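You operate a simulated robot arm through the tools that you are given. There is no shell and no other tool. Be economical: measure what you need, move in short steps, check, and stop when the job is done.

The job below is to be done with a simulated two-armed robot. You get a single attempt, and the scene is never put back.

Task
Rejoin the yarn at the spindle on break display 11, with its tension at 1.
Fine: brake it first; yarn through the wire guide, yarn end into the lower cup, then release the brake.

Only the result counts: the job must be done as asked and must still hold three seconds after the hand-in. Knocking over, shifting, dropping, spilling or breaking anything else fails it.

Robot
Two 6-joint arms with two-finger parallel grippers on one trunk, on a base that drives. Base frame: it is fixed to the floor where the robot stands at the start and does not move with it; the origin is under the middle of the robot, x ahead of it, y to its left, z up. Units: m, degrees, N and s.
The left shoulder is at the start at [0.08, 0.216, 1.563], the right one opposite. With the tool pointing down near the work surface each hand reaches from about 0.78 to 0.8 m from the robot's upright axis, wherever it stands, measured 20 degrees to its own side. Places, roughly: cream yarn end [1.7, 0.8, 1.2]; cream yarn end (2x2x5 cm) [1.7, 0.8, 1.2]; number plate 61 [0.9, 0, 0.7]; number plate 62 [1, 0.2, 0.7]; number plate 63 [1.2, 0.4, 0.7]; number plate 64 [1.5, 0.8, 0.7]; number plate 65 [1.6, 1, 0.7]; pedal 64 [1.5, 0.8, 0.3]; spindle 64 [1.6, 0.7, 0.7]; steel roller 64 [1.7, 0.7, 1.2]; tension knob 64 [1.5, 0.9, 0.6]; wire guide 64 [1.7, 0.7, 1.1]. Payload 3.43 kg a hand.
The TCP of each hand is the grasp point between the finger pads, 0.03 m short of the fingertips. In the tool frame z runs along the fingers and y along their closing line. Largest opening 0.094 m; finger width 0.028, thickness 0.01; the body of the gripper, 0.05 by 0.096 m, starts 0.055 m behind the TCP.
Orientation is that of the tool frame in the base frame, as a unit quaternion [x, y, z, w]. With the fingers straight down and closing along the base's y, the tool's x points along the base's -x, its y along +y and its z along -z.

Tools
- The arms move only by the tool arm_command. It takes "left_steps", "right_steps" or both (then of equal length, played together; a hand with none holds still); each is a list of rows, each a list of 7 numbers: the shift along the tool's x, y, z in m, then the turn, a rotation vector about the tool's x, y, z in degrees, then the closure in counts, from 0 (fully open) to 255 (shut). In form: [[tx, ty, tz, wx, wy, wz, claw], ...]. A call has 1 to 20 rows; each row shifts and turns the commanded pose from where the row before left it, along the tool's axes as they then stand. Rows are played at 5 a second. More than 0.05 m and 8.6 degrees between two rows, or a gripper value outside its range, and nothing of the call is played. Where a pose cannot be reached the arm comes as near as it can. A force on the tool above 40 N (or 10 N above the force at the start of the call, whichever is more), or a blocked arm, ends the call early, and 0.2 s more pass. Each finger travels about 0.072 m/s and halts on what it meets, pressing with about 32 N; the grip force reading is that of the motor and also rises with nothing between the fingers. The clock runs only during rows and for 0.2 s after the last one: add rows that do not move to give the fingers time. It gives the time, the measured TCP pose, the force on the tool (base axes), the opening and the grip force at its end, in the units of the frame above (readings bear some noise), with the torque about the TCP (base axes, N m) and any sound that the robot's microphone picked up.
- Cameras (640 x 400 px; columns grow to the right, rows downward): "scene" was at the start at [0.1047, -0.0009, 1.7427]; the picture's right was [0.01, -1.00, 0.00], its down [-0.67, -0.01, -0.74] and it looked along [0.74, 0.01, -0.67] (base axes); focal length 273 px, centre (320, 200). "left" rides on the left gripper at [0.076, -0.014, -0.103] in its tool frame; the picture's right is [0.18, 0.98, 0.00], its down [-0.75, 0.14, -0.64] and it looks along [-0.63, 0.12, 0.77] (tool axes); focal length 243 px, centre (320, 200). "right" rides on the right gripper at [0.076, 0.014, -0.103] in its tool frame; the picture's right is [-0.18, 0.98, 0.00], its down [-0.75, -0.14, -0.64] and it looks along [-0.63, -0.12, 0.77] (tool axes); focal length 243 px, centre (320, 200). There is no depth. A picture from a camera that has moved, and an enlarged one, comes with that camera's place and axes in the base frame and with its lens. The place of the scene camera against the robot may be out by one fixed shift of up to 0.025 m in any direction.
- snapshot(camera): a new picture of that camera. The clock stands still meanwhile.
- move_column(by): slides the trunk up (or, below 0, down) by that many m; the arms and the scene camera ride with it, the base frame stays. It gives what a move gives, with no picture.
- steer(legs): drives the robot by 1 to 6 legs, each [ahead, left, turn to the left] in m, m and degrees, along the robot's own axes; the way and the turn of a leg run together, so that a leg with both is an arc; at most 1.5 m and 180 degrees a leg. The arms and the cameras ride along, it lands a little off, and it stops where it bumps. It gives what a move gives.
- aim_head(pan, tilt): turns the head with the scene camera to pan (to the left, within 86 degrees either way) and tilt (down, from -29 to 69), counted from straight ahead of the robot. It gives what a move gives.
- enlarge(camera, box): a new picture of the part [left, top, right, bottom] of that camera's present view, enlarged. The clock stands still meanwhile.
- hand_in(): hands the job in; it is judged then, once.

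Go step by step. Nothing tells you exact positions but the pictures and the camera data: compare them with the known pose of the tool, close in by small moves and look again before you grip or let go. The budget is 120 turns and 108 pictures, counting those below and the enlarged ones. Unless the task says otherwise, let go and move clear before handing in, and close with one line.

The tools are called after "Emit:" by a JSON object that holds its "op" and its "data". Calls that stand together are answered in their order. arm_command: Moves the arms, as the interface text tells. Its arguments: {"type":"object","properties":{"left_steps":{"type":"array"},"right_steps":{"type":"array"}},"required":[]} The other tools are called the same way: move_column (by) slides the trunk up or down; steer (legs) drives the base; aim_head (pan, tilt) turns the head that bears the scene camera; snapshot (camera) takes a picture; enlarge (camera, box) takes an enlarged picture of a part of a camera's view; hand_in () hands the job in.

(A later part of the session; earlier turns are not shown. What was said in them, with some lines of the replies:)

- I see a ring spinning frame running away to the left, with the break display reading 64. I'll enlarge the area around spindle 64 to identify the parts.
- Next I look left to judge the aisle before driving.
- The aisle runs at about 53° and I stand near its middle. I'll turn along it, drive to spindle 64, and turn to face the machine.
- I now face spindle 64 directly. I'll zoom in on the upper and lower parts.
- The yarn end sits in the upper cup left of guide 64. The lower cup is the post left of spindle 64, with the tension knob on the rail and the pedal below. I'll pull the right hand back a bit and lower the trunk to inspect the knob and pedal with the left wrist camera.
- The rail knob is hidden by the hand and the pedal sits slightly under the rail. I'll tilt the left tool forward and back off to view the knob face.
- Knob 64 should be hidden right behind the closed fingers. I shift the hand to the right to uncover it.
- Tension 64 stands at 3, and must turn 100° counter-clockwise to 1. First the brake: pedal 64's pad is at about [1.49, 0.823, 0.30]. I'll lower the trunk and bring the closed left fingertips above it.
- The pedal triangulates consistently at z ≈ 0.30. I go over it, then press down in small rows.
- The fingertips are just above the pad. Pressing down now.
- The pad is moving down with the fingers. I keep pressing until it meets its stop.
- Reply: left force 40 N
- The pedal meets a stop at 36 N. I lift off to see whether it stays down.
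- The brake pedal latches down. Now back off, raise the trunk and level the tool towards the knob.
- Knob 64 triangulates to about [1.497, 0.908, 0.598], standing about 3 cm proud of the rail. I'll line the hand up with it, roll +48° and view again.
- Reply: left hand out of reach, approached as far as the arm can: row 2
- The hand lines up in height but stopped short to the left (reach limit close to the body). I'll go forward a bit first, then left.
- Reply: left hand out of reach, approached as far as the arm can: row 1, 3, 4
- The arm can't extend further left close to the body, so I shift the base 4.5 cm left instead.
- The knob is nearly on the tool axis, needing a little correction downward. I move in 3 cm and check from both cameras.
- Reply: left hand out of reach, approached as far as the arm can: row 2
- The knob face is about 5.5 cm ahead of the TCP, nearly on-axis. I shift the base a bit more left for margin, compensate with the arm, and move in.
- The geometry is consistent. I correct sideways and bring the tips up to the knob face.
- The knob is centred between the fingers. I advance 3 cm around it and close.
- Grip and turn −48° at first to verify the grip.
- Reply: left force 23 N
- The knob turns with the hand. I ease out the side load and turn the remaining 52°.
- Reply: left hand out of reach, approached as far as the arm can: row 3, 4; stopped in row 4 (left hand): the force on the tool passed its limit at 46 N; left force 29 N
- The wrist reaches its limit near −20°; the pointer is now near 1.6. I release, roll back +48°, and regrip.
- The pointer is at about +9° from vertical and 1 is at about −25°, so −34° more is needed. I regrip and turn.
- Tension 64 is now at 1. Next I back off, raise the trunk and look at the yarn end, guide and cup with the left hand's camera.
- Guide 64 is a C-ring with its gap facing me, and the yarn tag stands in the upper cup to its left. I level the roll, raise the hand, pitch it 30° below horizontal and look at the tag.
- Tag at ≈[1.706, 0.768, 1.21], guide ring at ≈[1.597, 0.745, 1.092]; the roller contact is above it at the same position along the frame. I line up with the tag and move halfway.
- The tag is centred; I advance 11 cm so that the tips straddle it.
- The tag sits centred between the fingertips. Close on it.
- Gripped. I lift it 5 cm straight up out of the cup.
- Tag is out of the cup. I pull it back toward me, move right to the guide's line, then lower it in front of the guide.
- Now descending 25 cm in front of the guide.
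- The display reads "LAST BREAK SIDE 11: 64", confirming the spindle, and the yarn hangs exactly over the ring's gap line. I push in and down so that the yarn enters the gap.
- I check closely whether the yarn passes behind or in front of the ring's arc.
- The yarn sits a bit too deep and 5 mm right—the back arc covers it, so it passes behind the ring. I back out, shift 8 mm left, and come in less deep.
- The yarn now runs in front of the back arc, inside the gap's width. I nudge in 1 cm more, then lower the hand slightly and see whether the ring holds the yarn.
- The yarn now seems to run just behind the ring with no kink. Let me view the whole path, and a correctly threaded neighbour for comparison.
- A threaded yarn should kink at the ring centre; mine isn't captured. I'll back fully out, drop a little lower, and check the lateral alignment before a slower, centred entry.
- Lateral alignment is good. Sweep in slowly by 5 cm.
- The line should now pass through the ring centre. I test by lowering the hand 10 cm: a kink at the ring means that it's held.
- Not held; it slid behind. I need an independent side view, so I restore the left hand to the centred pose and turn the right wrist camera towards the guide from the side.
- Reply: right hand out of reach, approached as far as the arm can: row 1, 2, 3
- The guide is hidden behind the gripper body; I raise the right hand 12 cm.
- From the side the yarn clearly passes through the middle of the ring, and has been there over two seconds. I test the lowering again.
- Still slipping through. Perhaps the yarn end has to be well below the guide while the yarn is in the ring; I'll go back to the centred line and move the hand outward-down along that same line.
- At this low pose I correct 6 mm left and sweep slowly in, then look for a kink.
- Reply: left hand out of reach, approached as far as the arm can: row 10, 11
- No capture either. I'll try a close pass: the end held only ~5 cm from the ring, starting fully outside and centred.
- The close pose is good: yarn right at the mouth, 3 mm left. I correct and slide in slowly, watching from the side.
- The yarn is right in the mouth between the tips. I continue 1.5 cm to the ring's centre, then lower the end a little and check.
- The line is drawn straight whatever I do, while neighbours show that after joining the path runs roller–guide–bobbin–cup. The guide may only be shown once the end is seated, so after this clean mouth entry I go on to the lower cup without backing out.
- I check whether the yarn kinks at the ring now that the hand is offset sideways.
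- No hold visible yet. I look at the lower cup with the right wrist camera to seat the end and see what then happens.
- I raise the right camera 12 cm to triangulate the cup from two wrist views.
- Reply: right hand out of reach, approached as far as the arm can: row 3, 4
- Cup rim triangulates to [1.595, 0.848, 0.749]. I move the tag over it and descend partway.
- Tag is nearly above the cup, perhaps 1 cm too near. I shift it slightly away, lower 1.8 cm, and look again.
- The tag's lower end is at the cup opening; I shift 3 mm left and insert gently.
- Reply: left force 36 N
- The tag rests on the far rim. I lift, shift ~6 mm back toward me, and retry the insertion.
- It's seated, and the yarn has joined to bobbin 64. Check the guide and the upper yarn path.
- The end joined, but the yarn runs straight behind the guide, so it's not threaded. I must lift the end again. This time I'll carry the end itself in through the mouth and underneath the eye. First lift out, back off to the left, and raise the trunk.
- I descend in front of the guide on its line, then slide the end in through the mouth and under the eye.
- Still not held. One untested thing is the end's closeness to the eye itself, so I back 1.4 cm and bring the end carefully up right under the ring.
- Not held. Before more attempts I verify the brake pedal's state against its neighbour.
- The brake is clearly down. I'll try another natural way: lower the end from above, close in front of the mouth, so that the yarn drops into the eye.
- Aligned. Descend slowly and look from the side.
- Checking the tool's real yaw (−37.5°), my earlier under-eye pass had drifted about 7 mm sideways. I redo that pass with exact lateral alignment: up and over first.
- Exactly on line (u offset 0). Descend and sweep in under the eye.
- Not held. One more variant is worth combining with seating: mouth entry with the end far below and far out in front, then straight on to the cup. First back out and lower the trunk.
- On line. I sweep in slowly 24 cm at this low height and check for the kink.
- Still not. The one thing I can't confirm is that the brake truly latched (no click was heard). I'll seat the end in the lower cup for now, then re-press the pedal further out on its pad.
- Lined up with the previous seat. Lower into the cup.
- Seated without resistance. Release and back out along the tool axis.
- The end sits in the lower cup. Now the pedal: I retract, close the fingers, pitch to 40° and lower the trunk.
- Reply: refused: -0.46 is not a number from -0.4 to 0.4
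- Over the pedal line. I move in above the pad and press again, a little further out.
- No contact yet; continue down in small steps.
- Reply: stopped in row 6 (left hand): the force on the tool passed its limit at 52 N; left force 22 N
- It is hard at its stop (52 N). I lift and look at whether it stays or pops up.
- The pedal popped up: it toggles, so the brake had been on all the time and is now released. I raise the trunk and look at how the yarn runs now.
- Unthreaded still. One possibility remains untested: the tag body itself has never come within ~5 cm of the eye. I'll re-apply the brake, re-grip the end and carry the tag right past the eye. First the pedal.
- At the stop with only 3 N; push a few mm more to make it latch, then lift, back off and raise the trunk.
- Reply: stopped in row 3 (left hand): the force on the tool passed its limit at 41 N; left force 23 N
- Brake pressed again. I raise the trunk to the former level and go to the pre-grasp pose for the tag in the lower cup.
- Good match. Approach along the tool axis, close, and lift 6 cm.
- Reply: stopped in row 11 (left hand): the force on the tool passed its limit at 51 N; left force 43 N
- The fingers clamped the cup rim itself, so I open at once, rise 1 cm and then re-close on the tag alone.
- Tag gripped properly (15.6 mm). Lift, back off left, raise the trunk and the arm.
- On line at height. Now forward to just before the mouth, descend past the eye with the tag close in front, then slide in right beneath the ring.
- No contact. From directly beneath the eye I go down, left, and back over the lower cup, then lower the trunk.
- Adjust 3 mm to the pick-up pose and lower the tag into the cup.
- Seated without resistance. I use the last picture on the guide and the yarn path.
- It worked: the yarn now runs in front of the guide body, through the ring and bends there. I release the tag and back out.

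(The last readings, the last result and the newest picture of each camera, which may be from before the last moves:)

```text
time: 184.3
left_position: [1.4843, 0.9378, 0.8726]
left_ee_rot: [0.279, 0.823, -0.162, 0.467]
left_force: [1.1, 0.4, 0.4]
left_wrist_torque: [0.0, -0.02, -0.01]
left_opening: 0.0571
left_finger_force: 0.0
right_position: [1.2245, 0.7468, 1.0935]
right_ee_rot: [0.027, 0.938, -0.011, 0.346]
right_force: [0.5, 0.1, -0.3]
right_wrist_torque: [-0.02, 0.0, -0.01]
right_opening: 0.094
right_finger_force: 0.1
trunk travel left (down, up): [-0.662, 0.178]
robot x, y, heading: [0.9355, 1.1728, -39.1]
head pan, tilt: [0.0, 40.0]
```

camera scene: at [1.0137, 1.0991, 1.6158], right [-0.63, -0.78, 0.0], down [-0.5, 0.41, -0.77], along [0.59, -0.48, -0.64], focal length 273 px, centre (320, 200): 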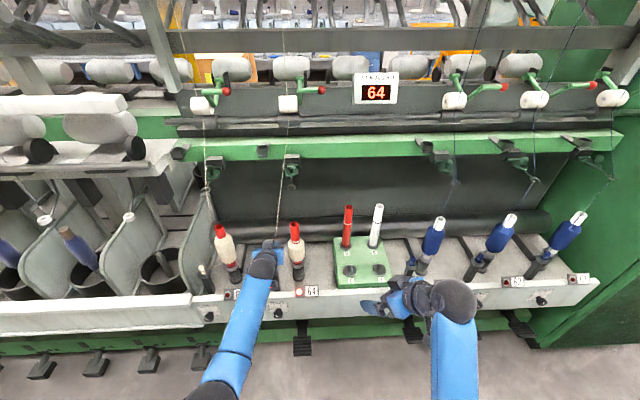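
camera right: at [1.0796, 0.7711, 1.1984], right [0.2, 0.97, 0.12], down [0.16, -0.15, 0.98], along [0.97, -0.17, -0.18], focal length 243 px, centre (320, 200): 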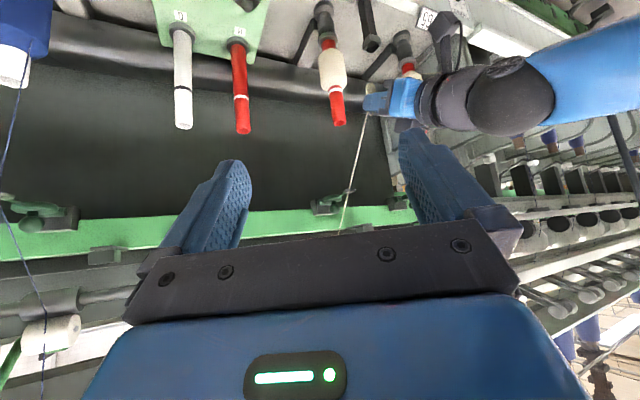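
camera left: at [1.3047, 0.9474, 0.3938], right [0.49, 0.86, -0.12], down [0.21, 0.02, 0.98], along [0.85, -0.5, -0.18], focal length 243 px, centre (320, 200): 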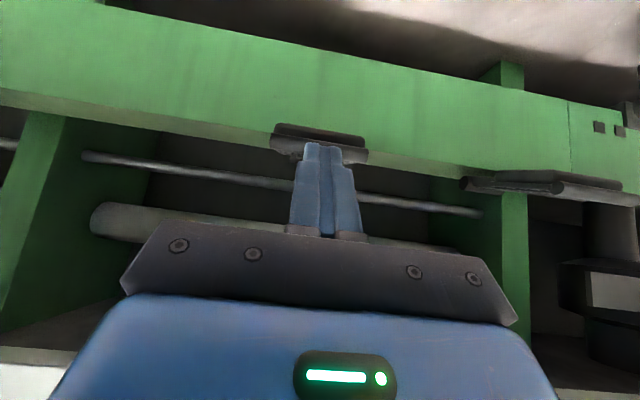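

Same route to the pedal as before: retract, close, pitch and lower.

Emit:
{"op": "arm_command", "data": {"left_steps": [[0.015, -0.031, -0.026, 0, 0, 0, 255], [0.015, -0.031, -0.026, 0, 0, 0, 255], [0.015, -0.031, -0.026, 0, 0, 0, 255], [0, 0, 0, 0, 6.7, 0, 255], [0, 0, 0, 0, 6.7, 0, 255], [0, 0, 0, 0, 6.6, 0, 255]]}}

Emit:
{"op": "move_column", "data": {"by": -0.4}}

Emit:
{"op": "move_column", "data": {"by": -0.108}}

```text
time: 185.7
left_position: [1.3573, 0.9197, 0.8732]
left_ee_rot: [0.304, 0.892, -0.11, 0.315]
left_force: [0.3, 1.2, 0.5]
left_wrist_torque: [0.04, -0.02, 0.02]
left_opening: 0.0002
left_finger_force: 31.8
right_position: [1.2248, 0.746, 1.095]
right_ee_rot: [0.027, 0.938, -0.011, 0.345]
right_force: [0.0, 0.7, -0.2]
right_wrist_torque: [0.0, -0.04, 0.0]
right_opening: 0.094
right_finger_force: 0.1
trunk travel left (down, up): [-0.662, 0.178]
robot x, y, heading: [0.9336, 1.1731, -39.3]
head pan, tilt: [0.0, 40.0]
```

```text
time: 189.5
left_position: [1.3584, 0.9198, 0.4734]
left_ee_rot: [0.303, 0.892, -0.11, 0.315]
left_force: [-0.1, 0.7, 0.7]
left_wrist_torque: [0.01, 0.0, 0.05]
left_opening: 0.0
left_finger_force: 31.7
right_position: [1.2231, 0.7465, 0.6939]
right_ee_rot: [0.027, 0.938, -0.011, 0.344]
right_force: [-0.2, 0.0, -0.2]
right_wrist_torque: [0.01, 0.01, 0.0]
right_opening: 0.0939
right_finger_force: 0.0
trunk travel left (down, up): [-0.262, 0.578]
robot x, y, heading: [0.9342, 1.1729, -39.3]
head pan, tilt: [0.0, 40.0]
```

```text
time: 190.9
left_position: [1.3581, 0.9202, 0.3659]
left_ee_rot: [0.303, 0.892, -0.11, 0.316]
left_force: [-0.2, 0.4, 0.5]
left_wrist_torque: [-0.01, -0.01, -0.03]
left_opening: 0.0
left_finger_force: 31.8
right_position: [1.2252, 0.7457, 0.5865]
right_ee_rot: [0.027, 0.938, -0.011, 0.344]
right_force: [0.4, -0.1, 0.3]
right_wrist_torque: [0.0, -0.01, -0.02]
right_opening: 0.094
right_finger_force: 0.1
trunk travel left (down, up): [-0.154, 0.686]
robot x, y, heading: [0.9329, 1.1719, -39.4]
head pan, tilt: [0.0, 40.0]
```

First a touch test at z ≈ 0.285 to confirm that the pedal is down (no spring force expected).

Emit:
{"op": "arm_command", "data": {"left_steps": [[-0.0314, 0, 0.0264, 0, 0, 0, 255], [-0.0314, 0, 0.0264, 0, 0, 0, 255], [-0.0314, 0, 0.0264, 0, 0, 0, 255], [0.0193, 0, 0.023, 0, 0, 0, 255], [0.0129, 0, 0.0153, 0, 0, 0, 255], [0.0064, 0, 0.0077, 0, 0, 0, 255], [0.0064, 0, 0.0077, 0, 0, 0, 255], [0, 0, 0, 0, 0, 0, 255]]}}

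Emit:
{"op": "arm_command", "data": {"left_steps": [[0, 0, 0, 0, 0, 0, 255]]}}

```text
time: 192.7
left_position: [1.4548, 0.8449, 0.2934]
left_ee_rot: [0.303, 0.892, -0.111, 0.315]
left_force: [0.6, -0.6, 0.8]
left_wrist_torque: [0.03, -0.02, 0.0]
left_opening: 0.0
left_finger_force: 31.5
right_position: [1.2244, 0.7461, 0.5864]
right_ee_rot: [0.027, 0.938, -0.011, 0.345]
right_force: [0.6, -0.1, 0.7]
right_wrist_torque: [0.0, 0.0, 0.0]
right_opening: 0.0939
right_finger_force: 0.1
trunk travel left (down, up): [-0.154, 0.686]
robot x, y, heading: [0.9318, 1.1738, -39.3]
head pan, tilt: [0.0, 40.0]
```

```text
time: 193.1
left_position: [1.4546, 0.8459, 0.2942]
left_ee_rot: [0.304, 0.892, -0.111, 0.316]
left_force: [1.5, -0.3, 1.2]
left_wrist_torque: [0.0, -0.01, 0.04]
left_opening: 0.0
left_finger_force: 32.2
right_position: [1.2252, 0.7458, 0.5853]
right_ee_rot: [0.027, 0.938, -0.011, 0.344]
right_force: [-0.4, -0.2, 0.7]
right_wrist_torque: [0.01, 0.05, -0.03]
right_opening: 0.0941
right_finger_force: 0.0
trunk travel left (down, up): [-0.154, 0.686]
robot x, y, heading: [0.9334, 1.1719, -39.7]
head pan, tilt: [0.0, 40.0]
```

Consistent with pedal down. Press to the stop to toggle it.

Emit:
{"op": "arm_command", "data": {"left_steps": [[0.0039, 0, 0.0046, 0, 0, 0, 255], [0.0039, 0, 0.0046, 0, 0, 0, 255], [0.0039, 0, 0.0046, 0, 0, 0, 255], [0.0039, 0, 0.0046, 0, 0, 0, 255], [0.0039, 0, 0.0046, 0, 0, 0, 255], [0.0039, 0, 0.0046, 0, 0, 0, 255]]}}

```text
time: 194.2
left_position: [1.4578, 0.8391, 0.2798]
left_ee_rot: [0.3, 0.888, -0.119, 0.327]
left_force: [-6.7, 7.9, 19.8]
left_wrist_torque: [0.13, 0.09, 0.13]
left_opening: 0.0
left_finger_force: 32.4
right_position: [1.2242, 0.7459, 0.5868]
right_ee_rot: [0.027, 0.938, -0.012, 0.346]
right_force: [-0.1, 0.1, 0.3]
right_wrist_torque: [0.01, 0.03, -0.03]
right_opening: 0.0939
right_finger_force: 0.0
trunk travel left (down, up): [-0.154, 0.686]
robot x, y, heading: [0.9327, 1.1748, -39.2]
head pan, tilt: [0.0, 40.0]
stopped in row 5 (left hand): the force on the tool passed its limit at 53 N (the readings are from after the stop); the commanded pose is now the measured one
```

Toggled. I lift clear and make a light touch test, looking for the pedal's spring force.

Emit:
{"op": "arm_command", "data": {"left_steps": [[-0.0129, 0, -0.0153, 0, 0, 0, 255], [-0.0257, 0, -0.0306, 0, 0, 0, 255], [-0.0193, 0, -0.023, 0, 0, 0, 255], [0, 0, 0, 0, 0, 0, 255], [0.0193, 0, 0.023, 0, 0, 0, 255], [0.0193, 0, 0.023, 0, 0, 0, 255], [0.0064, 0, 0.0077, 0, 0, 0, 255], [0, 0, 0, 0, 0, 0, 255]]}}

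Emit:
{"op": "arm_command", "data": {"left_steps": [[0.0032, 0, 0.0038, 0, 0, 0, 255]]}}

Emit:
{"op": "arm_command", "data": {"left_steps": [[0, 0, 0, 0, 0, 0, 255]]}}

Emit:
{"op": "arm_command", "data": {"left_steps": [[0, 0, 0, 0, 0, 0, 255]]}}

```text
time: 196.0
left_position: [1.4569, 0.8397, 0.2962]
left_ee_rot: [0.301, 0.889, -0.116, 0.325]
left_force: [-0.3, -0.6, 0.6]
left_wrist_torque: [0.0, 0.0, 0.01]
left_opening: 0.0
left_finger_force: 31.8
right_position: [1.2257, 0.7456, 0.586]
right_ee_rot: [0.027, 0.938, -0.011, 0.345]
right_force: [0.2, 0.5, 0.8]
right_wrist_torque: [0.01, -0.03, 0.0]
right_opening: 0.0941
right_finger_force: 0.0
trunk travel left (down, up): [-0.154, 0.686]
robot x, y, heading: [0.9342, 1.1757, -39.3]
head pan, tilt: [0.0, 40.0]
```

```text
time: 196.4
left_position: [1.4574, 0.8412, 0.2915]
left_ee_rot: [0.301, 0.889, -0.116, 0.324]
left_force: [-0.2, 0.4, 0.8]
left_wrist_torque: [0.01, -0.01, 0.01]
left_opening: 0.0003
left_finger_force: 32.1
right_position: [1.2256, 0.7446, 0.5847]
right_ee_rot: [0.027, 0.938, -0.011, 0.345]
right_force: [-1.2, 0.9, -0.9]
right_wrist_torque: [0.0, -0.03, -0.03]
right_opening: 0.0941
right_finger_force: 0.1
trunk travel left (down, up): [-0.154, 0.686]
robot x, y, heading: [0.938, 1.1756, -39.2]
head pan, tilt: [0.0, 40.0]
```

```text
time: 196.8
left_position: [1.4565, 0.8411, 0.2912]
left_ee_rot: [0.301, 0.89, -0.115, 0.324]
left_force: [-0.4, 0.2, 0.6]
left_wrist_torque: [0.02, 0.01, -0.03]
left_opening: 0.0
left_finger_force: 32.0
right_position: [1.2251, 0.7459, 0.5857]
right_ee_rot: [0.027, 0.938, -0.01, 0.344]
right_force: [-0.8, -0.2, 0.0]
right_wrist_torque: [-0.01, 0.0, 0.01]
right_opening: 0.0939
right_finger_force: 0.2
trunk travel left (down, up): [-0.154, 0.686]
robot x, y, heading: [0.9319, 1.1699, -39.1]
head pan, tilt: [0.0, 40.0]
```

```text
time: 197.2
left_position: [1.4572, 0.8404, 0.2927]
left_ee_rot: [0.301, 0.89, -0.115, 0.323]
left_force: [0.3, 0.7, 0.1]
left_wrist_torque: [0.02, -0.03, 0.01]
left_opening: 0.0
left_finger_force: 31.7
right_position: [1.2257, 0.7467, 0.5855]
right_ee_rot: [0.027, 0.939, -0.011, 0.344]
right_force: [0.6, -0.6, -0.5]
right_wrist_torque: [-0.01, 0.01, 0.03]
right_opening: 0.0938
right_finger_force: 0.1
trunk travel left (down, up): [-0.154, 0.686]
robot x, y, heading: [0.935, 1.1754, -39.0]
head pan, tilt: [0.0, 40.0]
```

Inconclusive (spring too weak). A better test: at the height of the raised pad's front edge (z ≈ 0.305), move gently inward—contact means that it's up.

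Emit:
{"op": "arm_command", "data": {"left_steps": [[-0.0225, 0, -0.0268, 0, 0, 0, 255], [-0.0225, 0, -0.0268, 0, 0, 0, 255], [0.0345, 0, -0.0289, 0, 0, 0, 255], [0.0345, 0, -0.0289, 0, 0, 0, 255], [0.0219, 0, 0.026, 0, 0, 0, 255], [0, 0, 0, 0, 0, 0, 255], [-0.0061, 0, 0.0051, 0, 0, 0, 255], [-0.0061, 0, 0.0051, 0, 0, 0, 255], [-0.0061, 0, 0.0051, 0, 0, 0, 255], [-0.0061, 0, 0.0051, 0, 0, 0, 255], [-0.0061, 0, 0.0051, 0, 0, 0, 255], [-0.0061, 0, 0.0051, 0, 0, 0, 255], [-0.0061, 0, 0.0051, 0, 0, 0, 255], [-0.0061, 0, 0.0051, 0, 0, 0, 255], [-0.0061, 0, 0.0051, 0, 0, 0, 255], [-0.0061, 0, 0.0051, 0, 0, 0, 255]]}}

```text
time: 200.6
left_position: [1.4496, 0.8485, 0.326]
left_ee_rot: [0.301, 0.89, -0.116, 0.323]
left_force: [-0.3, -0.1, 0.4]
left_wrist_torque: [0.02, -0.02, 0.03]
left_opening: 0.0003
left_finger_force: 31.7
right_position: [1.2254, 0.7453, 0.5852]
right_ee_rot: [0.027, 0.938, -0.011, 0.344]
right_force: [0.4, -0.9, -1.0]
right_wrist_torque: [0.03, 0.01, -0.01]
right_opening: 0.0941
right_finger_force: 0.1
trunk travel left (down, up): [-0.154, 0.686]
robot x, y, heading: [0.9369, 1.1764, -39.1]
head pan, tilt: [0.0, 40.0]
```

No contact, but the soft pad may simply yield. The converse test is sharper: at tip height 0.25 a lowered pad would block the fingers hard, a raised one leaves free space.

Emit:
{"op": "arm_command", "data": {"left_steps": [[0.0307, 0, -0.0257, 0, 0, 0, 255], [0.0307, 0, -0.0257, 0, 0, 0, 255], [0.0171, 0, 0.0203, 0, 0, 0, 255], [0.0171, 0, 0.0203, 0, 0, 0, 255], [0, 0, 0, 0, 0, 0, 255], [-0.0061, 0, 0.0051, 0, 0, 0, 255], [-0.0061, 0, 0.0051, 0, 0, 0, 255], [-0.0061, 0, 0.0051, 0, 0, 0, 255], [-0.0061, 0, 0.0051, 0, 0, 0, 255], [-0.0061, 0, 0.0051, 0, 0, 0, 255], [-0.0061, 0, 0.0051, 0, 0, 0, 255], [-0.0061, 0, 0.0051, 0, 0, 0, 255], [-0.0061, 0, 0.0051, 0, 0, 0, 255], [-0.0061, 0, 0.0051, 0, 0, 0, 255], [-0.0046, 0, 0.0038, 0, 0, 0, 255]]}}

```text
time: 203.5
left_position: [1.4305, 0.862, 0.2655]
left_ee_rot: [0.302, 0.893, -0.11, 0.315]
left_force: [0.8, -0.9, 0.1]
left_wrist_torque: [-0.01, 0.01, -0.03]
left_opening: 0.0001
left_finger_force: 31.6
right_position: [1.2243, 0.7456, 0.5861]
right_ee_rot: [0.027, 0.939, -0.01, 0.344]
right_force: [-0.8, -0.3, -0.3]
right_wrist_torque: [0.01, 0.0, 0.0]
right_opening: 0.0942
right_finger_force: 0.1
trunk travel left (down, up): [-0.154, 0.686]
robot x, y, heading: [0.9354, 1.1744, -39.1]
head pan, tilt: [0.0, 40.0]
stopped in row 14 (left hand): the force on the tool passed its limit at 47 N (the readings are from after the stop); the commanded pose is now the measured one
```

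Hard contact at exactly the lowered pad's edge: the pedal is down (my light touch probably re-latched it). I retreat, and press it once more to the stop.

Emit:
{"op": "arm_command", "data": {"left_steps": [[0.023, 0, -0.0193, 0, 0, 0, 255], [0.023, 0, -0.0193, 0, 0, 0, 255], [-0.0305, 0, -0.0364, 0, 0, 0, 255], [-0.0305, 0, -0.0364, 0, 0, 0, 255], [-0.036, 0, 0.0302, 0, 0, 0, 255], [-0.036, 0, 0.0302, 0, 0, 0, 255], [0.0193, 0, 0.023, 0, 0, 0, 255], [0.0193, 0, 0.023, 0, 0, 0, 255], [0, 0, 0, 0, 0, 0, 255], [0.0039, 0, 0.0046, 0, 0, 0, 255], [0.0039, 0, 0.0046, 0, 0, 0, 255], [0.0039, 0, 0.0046, 0, 0, 0, 255], [0.0039, 0, 0.0046, 0, 0, 0, 255], [0.0039, 0, 0.0046, 0, 0, 0, 255], [0.0039, 0, 0.0046, 0, 0, 0, 255]]}}

```text
time: 206.5
left_position: [1.4584, 0.8403, 0.2806]
left_ee_rot: [0.302, 0.89, -0.115, 0.321]
left_force: [-9.5, 9.5, 22.5]
left_wrist_torque: [0.2, 0.16, 0.11]
left_opening: 0.0004
left_finger_force: 31.7
right_position: [1.2225, 0.7474, 0.5875]
right_ee_rot: [0.026, 0.938, -0.011, 0.346]
right_force: [-0.6, -0.2, 0.5]
right_wrist_torque: [0.01, -0.04, -0.01]
right_opening: 0.0942
right_finger_force: 0.1
trunk travel left (down, up): [-0.154, 0.686]
robot x, y, heading: [0.9327, 1.1776, -39.3]
head pan, tilt: [0.0, 40.0]
stopped in row 14 (left hand): the force on the tool passed its limit at 47 N (the readings are from after the stop); the commanded pose is now the measured one
```

Lift off cleanly, withdraw, and probe the free space below the pad again.

Emit:
{"op": "arm_command", "data": {"left_steps": [[-0.0273, 0, -0.0326, 0, 0, 0, 255], [-0.0273, 0, -0.0326, 0, 0, 0, 255], [0.0281, 0, -0.0236, 0, 0, 0, 255], [0.0281, 0, -0.0236, 0, 0, 0, 255], [0.0281, 0, -0.0236, 0, 0, 0, 255], [0.0321, 0, 0.0383, 0, 0, 0, 255], [0.0321, 0, 0.0383, 0, 0, 0, 255], [0, 0, 0, 0, 0, 0, 255], [-0.0081, 0, 0.0068, 0, 0, 0, 255], [-0.0081, 0, 0.0068, 0, 0, 0, 255], [-0.0081, 0, 0.0068, 0, 0, 0, 255], [-0.0081, 0, 0.0068, 0, 0, 0, 255], [-0.0061, 0, 0.0051, 0, 0, 0, 255], [-0.0061, 0, 0.0051, 0, 0, 0, 255], [-0.0061, 0, 0.0051, 0, 0, 0, 255], [-0.0061, 0, 0.0051, 0, 0, 0, 255], [-0.0061, 0, 0.0051, 0, 0, 0, 255], [-0.0061, 0, 0.0051, 0, 0, 0, 255]]}}

```text
time: 210.3
left_position: [1.4424, 0.8519, 0.2605]
left_ee_rot: [0.302, 0.892, -0.114, 0.317]
left_force: [-0.3, 0.8, 0.1]
left_wrist_torque: [0.01, -0.02, 0.03]
left_opening: 0.0
left_finger_force: 31.4
right_position: [1.2232, 0.7471, 0.586]
right_ee_rot: [0.027, 0.938, -0.011, 0.344]
right_force: [-0.6, 0.2, 0.1]
right_wrist_torque: [-0.01, 0.02, 0.01]
right_opening: 0.0939
right_finger_force: 0.1
trunk travel left (down, up): [-0.154, 0.686]
robot x, y, heading: [0.9345, 1.1808, -39.1]
head pan, tilt: [0.0, 40.0]
```

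The fingers pass freely 1.6 cm beyond the former block: the pedal is up and the brake is released. I withdraw straight back, clear of everything.

Emit:
{"op": "arm_command", "data": {"left_steps": [[0.0281, 0, -0.0236, 0, 0, 0, 255], [0.0281, 0, -0.0236, 0, 0, 0, 255], [0.0281, 0, -0.0236, 0, 0, 0, 255], [0.0281, 0, -0.0236, 0, 0, 0, 255], [0, 0, 0, 0, 0, 0, 255]]}}

```text
time: 211.5
left_position: [1.3264, 0.942, 0.2622]
left_ee_rot: [0.302, 0.892, -0.113, 0.318]
left_force: [0.2, -0.4, 0.2]
left_wrist_torque: [-0.01, -0.01, -0.02]
left_opening: 0.0001
left_finger_force: 31.7
right_position: [1.2237, 0.7472, 0.5863]
right_ee_rot: [0.027, 0.938, -0.011, 0.344]
right_force: [0.3, 0.5, -0.2]
right_wrist_torque: [-0.01, 0.04, 0.0]
right_opening: 0.0941
right_finger_force: 0.0
trunk travel left (down, up): [-0.154, 0.686]
robot x, y, heading: [0.9352, 1.1754, -39.2]
head pan, tilt: [0.0, 40.0]
```

Everything is set and both hands are clear, so I hand the job in.

Emit:
{"op": "hand_in", "data": {}}

```text
The job is handed in.
```

I handed in spindle 64 (side 11) with its tension at 1, the yarn through the wire guide, the end in the lower cup and the brake released. With no pictures left, I judged the brake release by touch: the fingers passed freely where the lowered pedal had blocked them. I also once clamped the lower cup's rim by mistake while re-gripping the yarn end; the end still went back into the cup without resistance afterwards.
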